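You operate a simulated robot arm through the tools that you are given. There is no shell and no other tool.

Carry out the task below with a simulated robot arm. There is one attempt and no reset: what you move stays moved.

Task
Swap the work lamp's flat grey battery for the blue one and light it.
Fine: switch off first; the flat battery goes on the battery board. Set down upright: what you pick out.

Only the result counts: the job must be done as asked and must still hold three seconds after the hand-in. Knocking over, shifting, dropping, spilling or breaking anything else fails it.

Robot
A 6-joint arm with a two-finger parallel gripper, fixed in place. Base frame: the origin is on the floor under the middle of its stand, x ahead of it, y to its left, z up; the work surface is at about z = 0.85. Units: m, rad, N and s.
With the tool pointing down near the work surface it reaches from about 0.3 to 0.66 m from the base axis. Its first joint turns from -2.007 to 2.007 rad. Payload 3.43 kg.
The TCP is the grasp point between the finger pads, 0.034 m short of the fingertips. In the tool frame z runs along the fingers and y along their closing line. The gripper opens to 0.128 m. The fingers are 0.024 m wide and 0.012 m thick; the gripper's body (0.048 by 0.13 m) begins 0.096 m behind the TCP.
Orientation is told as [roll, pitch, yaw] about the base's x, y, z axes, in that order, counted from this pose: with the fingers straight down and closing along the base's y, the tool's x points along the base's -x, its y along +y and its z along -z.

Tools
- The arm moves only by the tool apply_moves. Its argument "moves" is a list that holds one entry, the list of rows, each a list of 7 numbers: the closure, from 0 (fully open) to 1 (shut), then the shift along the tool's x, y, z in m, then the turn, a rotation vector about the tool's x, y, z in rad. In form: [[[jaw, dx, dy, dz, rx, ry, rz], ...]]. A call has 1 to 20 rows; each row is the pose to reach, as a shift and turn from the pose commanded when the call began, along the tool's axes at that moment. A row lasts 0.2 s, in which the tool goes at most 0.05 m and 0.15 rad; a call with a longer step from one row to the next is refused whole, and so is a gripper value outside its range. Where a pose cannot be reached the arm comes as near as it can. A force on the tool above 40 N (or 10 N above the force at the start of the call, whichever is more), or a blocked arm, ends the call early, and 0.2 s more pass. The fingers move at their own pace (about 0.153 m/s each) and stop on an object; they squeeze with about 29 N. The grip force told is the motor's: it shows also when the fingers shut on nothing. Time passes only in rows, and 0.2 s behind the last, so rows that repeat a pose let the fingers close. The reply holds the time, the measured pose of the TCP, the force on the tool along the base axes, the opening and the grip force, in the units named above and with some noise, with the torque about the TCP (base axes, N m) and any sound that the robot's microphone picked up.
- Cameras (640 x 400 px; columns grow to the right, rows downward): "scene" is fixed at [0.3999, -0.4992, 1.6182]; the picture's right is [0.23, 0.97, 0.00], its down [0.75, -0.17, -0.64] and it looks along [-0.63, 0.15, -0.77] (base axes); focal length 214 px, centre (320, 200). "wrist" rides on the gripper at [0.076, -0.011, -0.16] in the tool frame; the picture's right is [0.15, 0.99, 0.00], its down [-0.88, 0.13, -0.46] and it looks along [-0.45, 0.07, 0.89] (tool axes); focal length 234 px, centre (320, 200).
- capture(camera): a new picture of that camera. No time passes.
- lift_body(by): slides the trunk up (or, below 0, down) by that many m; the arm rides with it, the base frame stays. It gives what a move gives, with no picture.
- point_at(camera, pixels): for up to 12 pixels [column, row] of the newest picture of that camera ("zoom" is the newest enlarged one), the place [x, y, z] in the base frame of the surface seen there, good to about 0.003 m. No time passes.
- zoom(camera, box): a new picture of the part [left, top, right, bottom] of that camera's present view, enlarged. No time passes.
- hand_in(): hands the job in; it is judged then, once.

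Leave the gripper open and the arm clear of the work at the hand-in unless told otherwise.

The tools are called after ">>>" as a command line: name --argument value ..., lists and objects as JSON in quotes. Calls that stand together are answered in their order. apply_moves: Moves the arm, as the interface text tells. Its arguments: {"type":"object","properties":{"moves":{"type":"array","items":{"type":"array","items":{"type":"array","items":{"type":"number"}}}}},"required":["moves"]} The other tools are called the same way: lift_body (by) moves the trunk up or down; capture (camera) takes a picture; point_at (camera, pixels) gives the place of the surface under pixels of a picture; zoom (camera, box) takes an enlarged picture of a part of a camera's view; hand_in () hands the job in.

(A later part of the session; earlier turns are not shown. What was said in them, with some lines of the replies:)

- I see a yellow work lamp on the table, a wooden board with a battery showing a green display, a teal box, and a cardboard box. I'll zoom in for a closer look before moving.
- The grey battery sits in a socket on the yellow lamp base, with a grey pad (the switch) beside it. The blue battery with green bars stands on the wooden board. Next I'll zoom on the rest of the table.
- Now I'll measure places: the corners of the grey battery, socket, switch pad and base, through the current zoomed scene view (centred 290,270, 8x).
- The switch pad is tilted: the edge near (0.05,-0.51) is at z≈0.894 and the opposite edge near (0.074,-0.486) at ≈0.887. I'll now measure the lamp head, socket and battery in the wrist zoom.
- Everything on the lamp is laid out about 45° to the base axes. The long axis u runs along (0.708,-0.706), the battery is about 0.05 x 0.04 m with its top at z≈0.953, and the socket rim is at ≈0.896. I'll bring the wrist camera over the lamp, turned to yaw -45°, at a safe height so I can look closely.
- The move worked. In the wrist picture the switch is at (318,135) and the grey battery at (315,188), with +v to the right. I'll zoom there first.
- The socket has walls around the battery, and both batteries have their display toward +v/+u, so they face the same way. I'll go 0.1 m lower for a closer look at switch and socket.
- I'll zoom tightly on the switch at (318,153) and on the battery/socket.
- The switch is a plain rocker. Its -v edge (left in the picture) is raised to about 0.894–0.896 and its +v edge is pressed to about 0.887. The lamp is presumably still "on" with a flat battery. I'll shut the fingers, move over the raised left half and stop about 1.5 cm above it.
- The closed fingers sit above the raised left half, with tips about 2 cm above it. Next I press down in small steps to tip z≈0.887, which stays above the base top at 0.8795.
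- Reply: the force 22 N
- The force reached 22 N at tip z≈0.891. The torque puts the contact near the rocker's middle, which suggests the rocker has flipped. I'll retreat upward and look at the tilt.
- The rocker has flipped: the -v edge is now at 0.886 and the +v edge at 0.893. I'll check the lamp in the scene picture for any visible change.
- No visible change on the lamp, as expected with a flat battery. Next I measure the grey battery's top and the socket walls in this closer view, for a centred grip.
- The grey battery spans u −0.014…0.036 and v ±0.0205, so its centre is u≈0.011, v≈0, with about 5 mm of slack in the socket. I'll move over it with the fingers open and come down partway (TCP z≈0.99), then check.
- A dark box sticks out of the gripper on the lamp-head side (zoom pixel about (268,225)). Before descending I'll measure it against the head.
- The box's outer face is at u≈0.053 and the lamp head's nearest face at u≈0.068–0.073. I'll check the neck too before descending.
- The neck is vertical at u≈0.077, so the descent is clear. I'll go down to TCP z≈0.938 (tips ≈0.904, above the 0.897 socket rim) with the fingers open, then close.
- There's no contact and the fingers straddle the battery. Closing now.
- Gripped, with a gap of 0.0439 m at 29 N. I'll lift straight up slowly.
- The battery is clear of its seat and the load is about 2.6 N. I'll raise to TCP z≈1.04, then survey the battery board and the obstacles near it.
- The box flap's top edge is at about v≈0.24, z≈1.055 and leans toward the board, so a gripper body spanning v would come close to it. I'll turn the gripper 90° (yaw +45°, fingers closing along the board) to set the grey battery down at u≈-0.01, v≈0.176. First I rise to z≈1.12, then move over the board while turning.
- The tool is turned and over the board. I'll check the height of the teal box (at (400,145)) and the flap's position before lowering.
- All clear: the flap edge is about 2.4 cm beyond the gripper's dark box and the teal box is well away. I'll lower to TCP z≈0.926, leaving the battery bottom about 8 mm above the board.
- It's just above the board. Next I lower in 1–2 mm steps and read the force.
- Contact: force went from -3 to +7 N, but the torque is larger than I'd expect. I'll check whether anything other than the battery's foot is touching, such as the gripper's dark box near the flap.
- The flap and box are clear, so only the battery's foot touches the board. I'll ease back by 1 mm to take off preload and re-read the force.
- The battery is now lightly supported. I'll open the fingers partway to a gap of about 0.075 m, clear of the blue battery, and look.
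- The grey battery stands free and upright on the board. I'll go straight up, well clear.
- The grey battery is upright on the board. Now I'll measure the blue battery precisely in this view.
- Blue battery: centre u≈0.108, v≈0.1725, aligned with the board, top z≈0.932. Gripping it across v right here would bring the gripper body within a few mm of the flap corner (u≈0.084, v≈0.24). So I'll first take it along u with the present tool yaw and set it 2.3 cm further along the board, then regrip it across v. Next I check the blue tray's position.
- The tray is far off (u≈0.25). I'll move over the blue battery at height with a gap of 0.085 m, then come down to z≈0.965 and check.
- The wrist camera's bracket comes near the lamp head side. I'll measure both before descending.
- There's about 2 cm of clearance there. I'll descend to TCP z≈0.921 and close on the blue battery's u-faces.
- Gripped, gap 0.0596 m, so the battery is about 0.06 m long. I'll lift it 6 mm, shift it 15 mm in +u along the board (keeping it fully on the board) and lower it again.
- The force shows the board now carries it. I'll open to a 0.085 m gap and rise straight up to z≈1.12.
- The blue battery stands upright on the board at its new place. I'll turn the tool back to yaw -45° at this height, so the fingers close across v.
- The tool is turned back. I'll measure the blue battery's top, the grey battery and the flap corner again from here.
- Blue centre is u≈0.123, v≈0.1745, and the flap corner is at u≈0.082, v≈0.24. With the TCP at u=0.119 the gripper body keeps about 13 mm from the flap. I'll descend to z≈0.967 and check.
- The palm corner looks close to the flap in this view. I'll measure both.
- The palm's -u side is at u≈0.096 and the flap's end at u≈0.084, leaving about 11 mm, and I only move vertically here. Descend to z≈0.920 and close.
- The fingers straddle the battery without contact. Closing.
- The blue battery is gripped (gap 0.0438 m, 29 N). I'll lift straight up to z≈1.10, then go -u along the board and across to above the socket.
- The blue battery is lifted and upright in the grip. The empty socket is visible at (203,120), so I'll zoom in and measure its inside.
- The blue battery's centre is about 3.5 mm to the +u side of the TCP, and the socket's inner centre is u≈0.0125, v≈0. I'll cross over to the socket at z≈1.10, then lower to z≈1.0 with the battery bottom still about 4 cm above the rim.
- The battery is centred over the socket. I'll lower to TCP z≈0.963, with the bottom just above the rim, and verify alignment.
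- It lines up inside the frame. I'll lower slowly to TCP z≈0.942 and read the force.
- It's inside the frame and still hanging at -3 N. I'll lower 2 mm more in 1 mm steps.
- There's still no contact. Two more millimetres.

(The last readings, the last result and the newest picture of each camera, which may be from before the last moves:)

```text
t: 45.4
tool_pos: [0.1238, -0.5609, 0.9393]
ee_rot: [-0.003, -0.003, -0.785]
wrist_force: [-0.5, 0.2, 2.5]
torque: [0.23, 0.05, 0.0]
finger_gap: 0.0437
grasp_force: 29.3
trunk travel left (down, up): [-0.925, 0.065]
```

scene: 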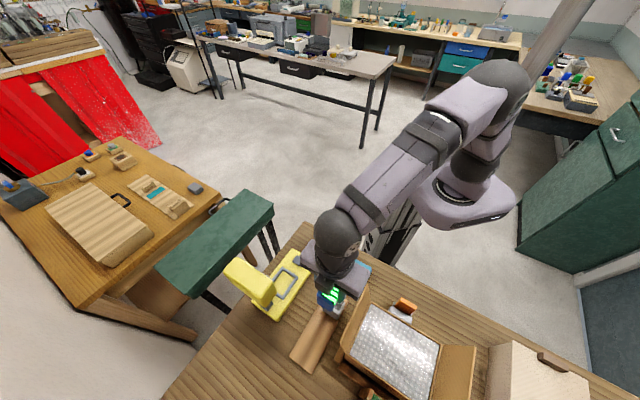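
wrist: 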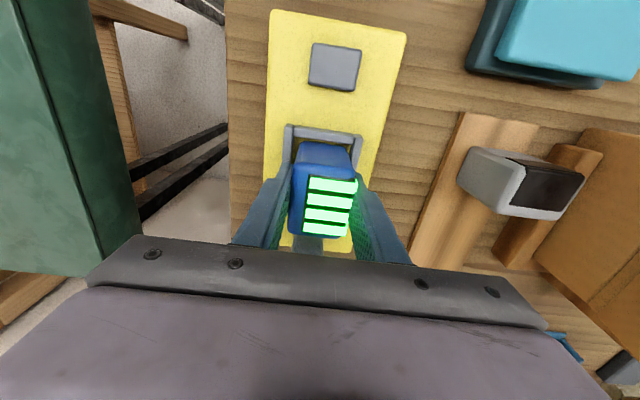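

It's resting on the base now (+2.5 N). I'll open the fingers and rise a little.

>>> apply_moves --moves '[[[0.6, 0, 0, 0, 0, 0, 0], [0.5, 0, 0, 0, 0, 0, 0], [0.336, 0, 0, 0, 0, 0, 0], [0.336, 0, 0, 0, 0, 0, 0]]]'

>>> capture --camera "wrist"

>>> zoom --camera "wrist" --box '[260, 100, 380, 240]'

>>> zoom --camera "scene" --box '[220, 220, 340, 320]'

```text
t: 46.4
tool_pos: [0.1236, -0.5596, 0.9381]
ee_rot: [0.0, 0.0, -0.786]
wrist_force: [-0.4, 1.5, 0.3]
torque: [0.0, -0.01, -0.01]
finger_gap: 0.0851
grasp_force: 0.1
trunk travel left (down, up): [-0.925, 0.065]
```

```text
taken
```

wrist: 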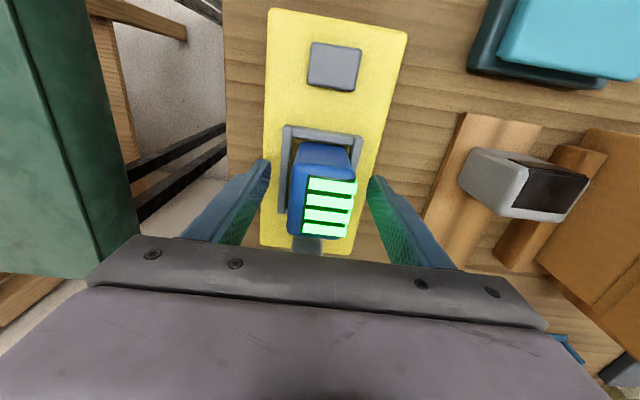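

```text
2.86 times, centred on (320, 170) of wrist
```

zoom: 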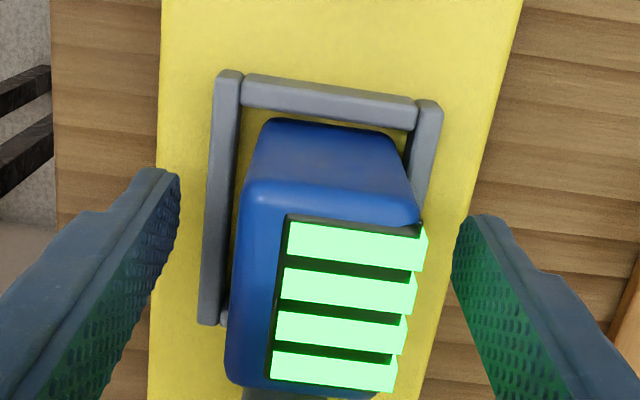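

```text
4.00 times, centred on (280, 270) of scene
```

zoom: 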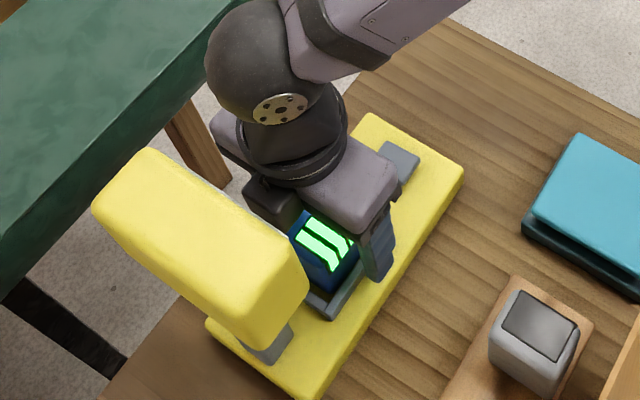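

The blue battery sits in the socket and the lamp isn't lit, so the switch is indeed off. I'll rise straight up, then move -u to over the switch and shut the fingers there.

>>> apply_moves --moves '[[[0.336, 0, 0, -0.02, 0, 0, 0], [0.336, 0, 0, -0.05, 0, 0, 0], [0.336, 0, 0, -0.085, 0, 0, 0], [0.336, 0, 0, -0.11, 0, 0, 0], [0.336, 0.04, 0, -0.11, 0, 0, 0], [0.336, 0.087, 0.0165, -0.11, 0, 0, 0], [1, 0.087, 0.0165, -0.11, 0, 0, 0], [1, 0.087, 0.0165, -0.11, 0, 0, 0]]]'

>>> capture --camera "wrist"

>>> capture --camera "scene"

>>> zoom --camera "scene" --box '[220, 220, 340, 320]'

```text
t: 48.2
tool_pos: [0.0738, -0.483, 1.053]
ee_rot: [0.001, 0.001, -0.785]
wrist_force: [-0.2, -0.5, 0.6]
torque: [-0.03, -0.01, 0.02]
finger_gap: 0.0
grasp_force: 29.0
trunk travel left (down, up): [-0.925, 0.065]
```

```text
taken
```

wrist: 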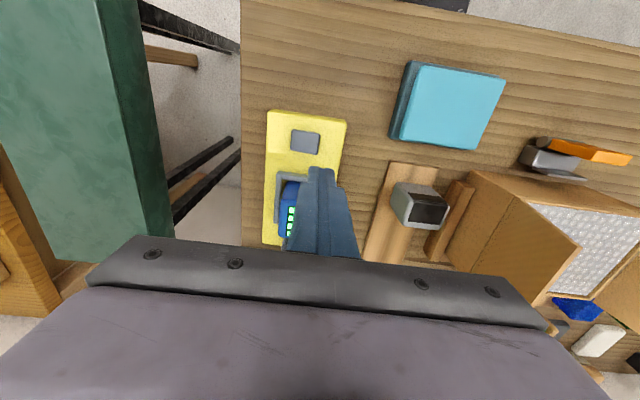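

```text
taken
```

scene: 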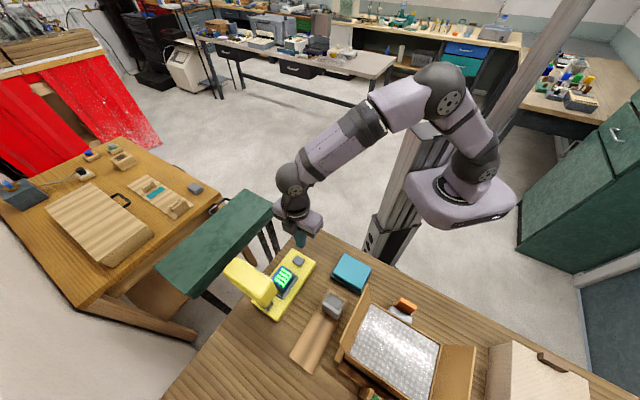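

```text
4.00 times, centred on (280, 270) of scene
```

zoom: 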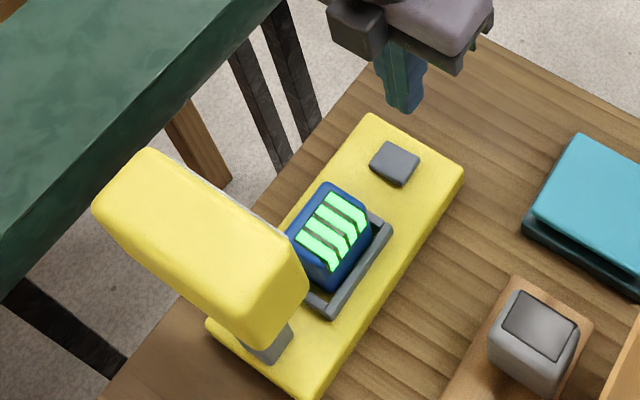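

The lamp is dark with the new battery in, so it's off. Now I check the battery's seat height, then press the switch's raised +v half: first descend to just above it.

>>> point_at --camera "zoom" --pixels '[[328, 190], [370, 215], [325, 280], [295, 235], [330, 245], [375, 150], [415, 165], [395, 180], [370, 163], [520, 310], [575, 330], [500, 340]]'

>>> apply_moves --moves '[[[1, 0, 0, 0.03, 0, 0, 0], [1, 0, 0, 0.06, 0, 0, 0], [1, 0, 0, 0.09, 0, 0, 0], [1, 0, 0, 0.0985, 0, 0, 0], [1, 0, 0, 0.0985, 0, 0, 0]]]'

>>> capture --camera "wrist"

>>> zoom --camera "wrist" --box '[250, 110, 390, 250]'

```text
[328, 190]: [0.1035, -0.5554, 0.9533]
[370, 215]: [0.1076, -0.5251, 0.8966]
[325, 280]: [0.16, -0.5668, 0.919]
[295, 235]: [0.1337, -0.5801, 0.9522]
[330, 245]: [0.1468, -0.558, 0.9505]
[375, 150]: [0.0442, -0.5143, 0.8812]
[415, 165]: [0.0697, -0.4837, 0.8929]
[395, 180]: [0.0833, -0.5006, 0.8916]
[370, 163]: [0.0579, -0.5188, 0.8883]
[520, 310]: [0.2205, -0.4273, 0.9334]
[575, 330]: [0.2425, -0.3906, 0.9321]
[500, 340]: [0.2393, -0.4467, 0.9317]
```

```text
t: 49.4
tool_pos: [0.0752, -0.4856, 0.9494]
ee_rot: [0.0, 0.001, -0.788]
wrist_force: [1.1, -0.8, -0.1]
torque: [0.0, 0.0, -0.02]
finger_gap: 0.0
grasp_force: 29.1
trunk travel left (down, up): [-0.925, 0.065]
```

```text
taken
```

wrist: 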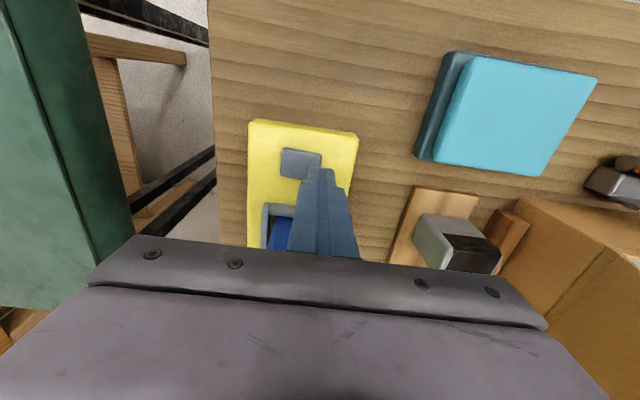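

```text
2.86 times, centred on (320, 180) of wrist
```

zoom: 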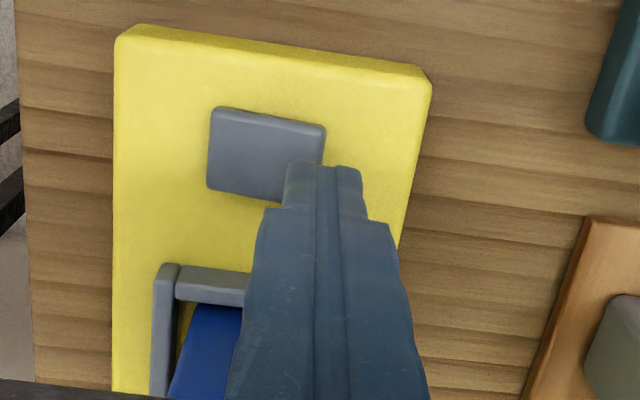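

The battery top is at 0.953, the same as the old one was, so it's fully seated. Next I press down on the raised +v half in small steps, as before.

>>> apply_moves --moves '[[[1, 0, 0, 0.01, 0, 0, 0], [1, 0, 0, 0.018, 0, 0, 0], [1, 0, 0, 0.021, 0, 0, 0], [1, 0, 0, 0.024, 0, 0, 0], [1, 0, 0, 0.027, 0, 0, 0], [1, 0, 0, 0.029, 0, 0, 0]]]'

>>> capture --camera "scene"

>>> zoom --camera "scene" --box '[220, 220, 340, 320]'

```text
t: 50.8
tool_pos: [0.0746, -0.4862, 0.9233]
ee_rot: [-0.006, -0.006, -0.784]
wrist_force: [-3.2, 2.9, 22.8]
torque: [-0.04, 0.35, -0.07]
finger_gap: 0.0002
grasp_force: 29.7
trunk travel left (down, up): [-0.925, 0.065]
```

```text
taken
```

scene: 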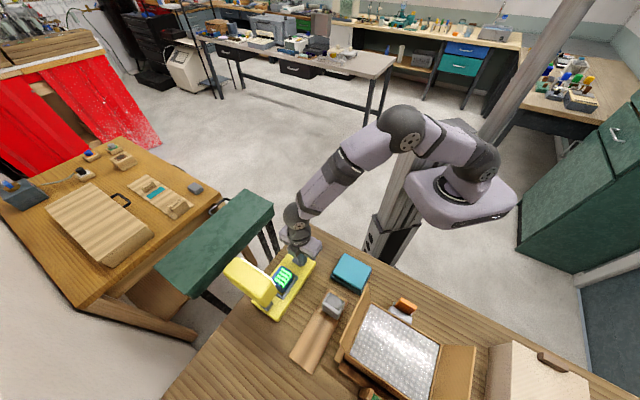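

```text
4.00 times, centred on (280, 270) of scene
```

zoom: 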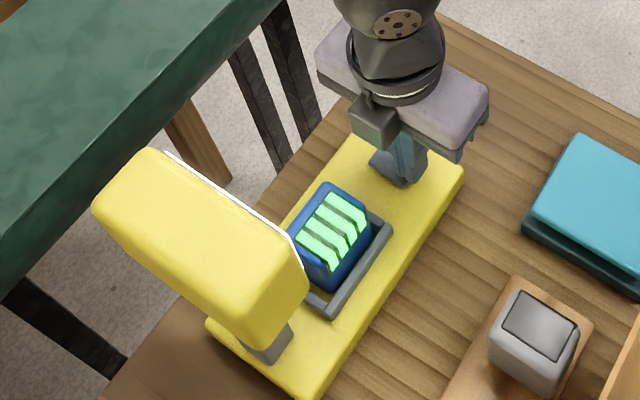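

The lamp's face strip is now bright white, so it's lit and the order was right. I'll retreat straight up, then open the gripper and move clear of the work.

>>> apply_moves --moves '[[[1, 0, 0, -0.01, 0, 0, 0], [1, 0, 0, -0.04, 0, 0, 0], [1, 0, 0, -0.08, 0, 0, 0], [1, 0, 0, -0.12, 0, 0, 0], [1, 0, 0, -0.16, 0, 0, 0], [1, 0, 0, -0.2, 0, 0, 0], [0.5, 0, 0, -0.24, 0, 0, 0], [0, 0, 0, -0.28, 0, 0, 0], [0, 0.03, 0, -0.32, 0, 0, 0], [0, 0.07, 0, -0.34, 0, 0, 0], [0, 0.1, 0, -0.36, 0, 0, 0], [0, 0.1, 0, -0.36, 0, 0, 0]]]'

>>> capture --camera "wrist"

>>> capture --camera "scene"

>>> zoom --camera "scene" --box '[220, 230, 360, 370]'

>>> zoom --camera "wrist" --box '[220, 60, 500, 240]'

```text
t: 53.4
tool_pos: [0.0033, -0.4184, 1.2766]
ee_rot: [0.0, 0.0, -0.785]
wrist_force: [0.0, -0.8, 1.0]
torque: [0.02, 0.02, 0.03]
finger_gap: 0.1281
grasp_force: 0.1
trunk travel left (down, up): [-0.925, 0.065]
```

```text
taken
```

wrist: 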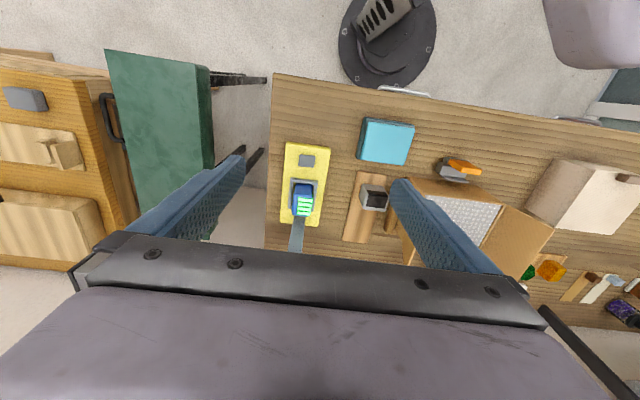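

```text
taken
```

scene: 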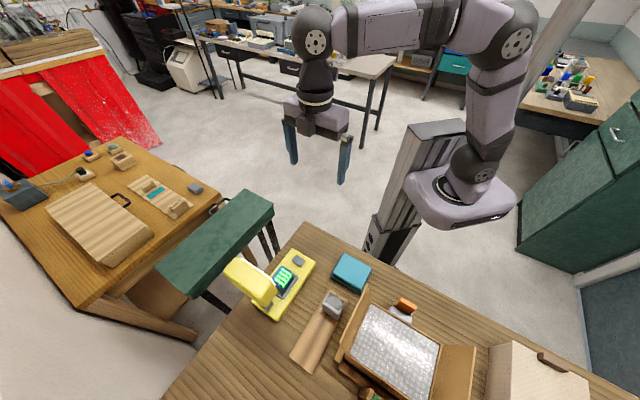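

```text
2.86 times, centred on (290, 300) of scene
```

zoom: 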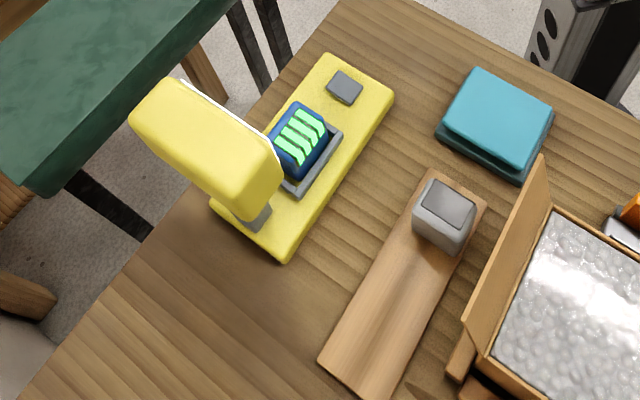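

```text
2.22 times, centred on (360, 150) of wrist
```

zoom: 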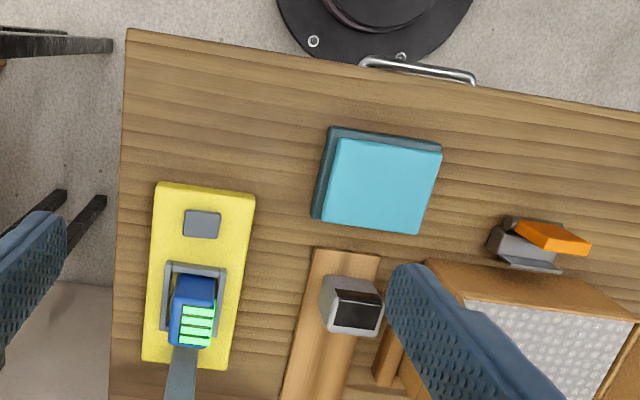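

The lamp is lit, the blue battery is seated, and the grey battery stands upright on the board. I'll take one closer look at the grey battery's footing near the board's edge before handing in.

>>> zoom --camera "scene" --box '[310, 280, 360, 330]'

>>> zoom --camera "wrist" --box '[335, 160, 405, 250]'

```text
8.00 times, centred on (335, 305) of scene
```

zoom: 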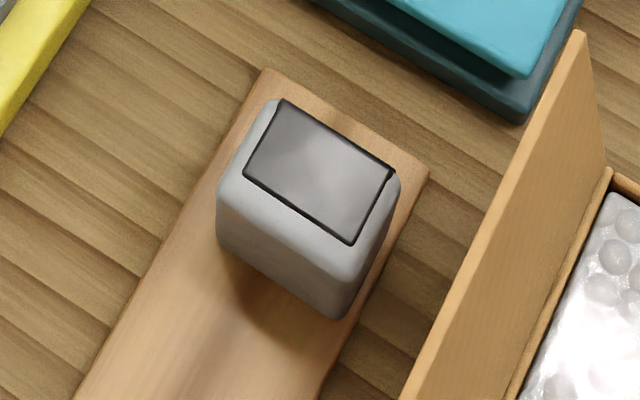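

```text
4.44 times, centred on (370, 205) of wrist
```

zoom: 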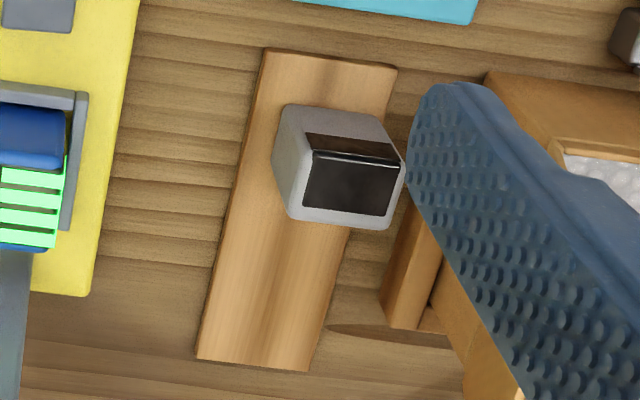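

The grey battery's foot corner at zoom (345,318) lies inside the board's edge (about x=357 there), so it stands fully on the board, upright. The lamp is lit, the gripper is open and the arm is clear. Handing in.

>>> hand_in

```text
The job is handed in.
```

I swapped the lamp's batteries and it is now lit; the job is handed in, but I got no verdict back.

- **Switch:** I turned it off before touching the battery. It has no on/off marks, so I took it to be on at the start. The lamp stayed dark when the blue battery went in, and its face lit when I switched it back on.
- **Grey battery:** it stands upright on the battery board, fully inside the edges. It's turned 90° from how it sat in the lamp, so the gripper stayed clear of the cardboard box's open flap.
- **Blue battery:** it's fully seated in the socket, facing the same way the grey one did. I set it down once along the board on the way, so I could grip it from the right side.

I saw nothing else knocked or moved. The gripper is open and the arm is clear of the work.
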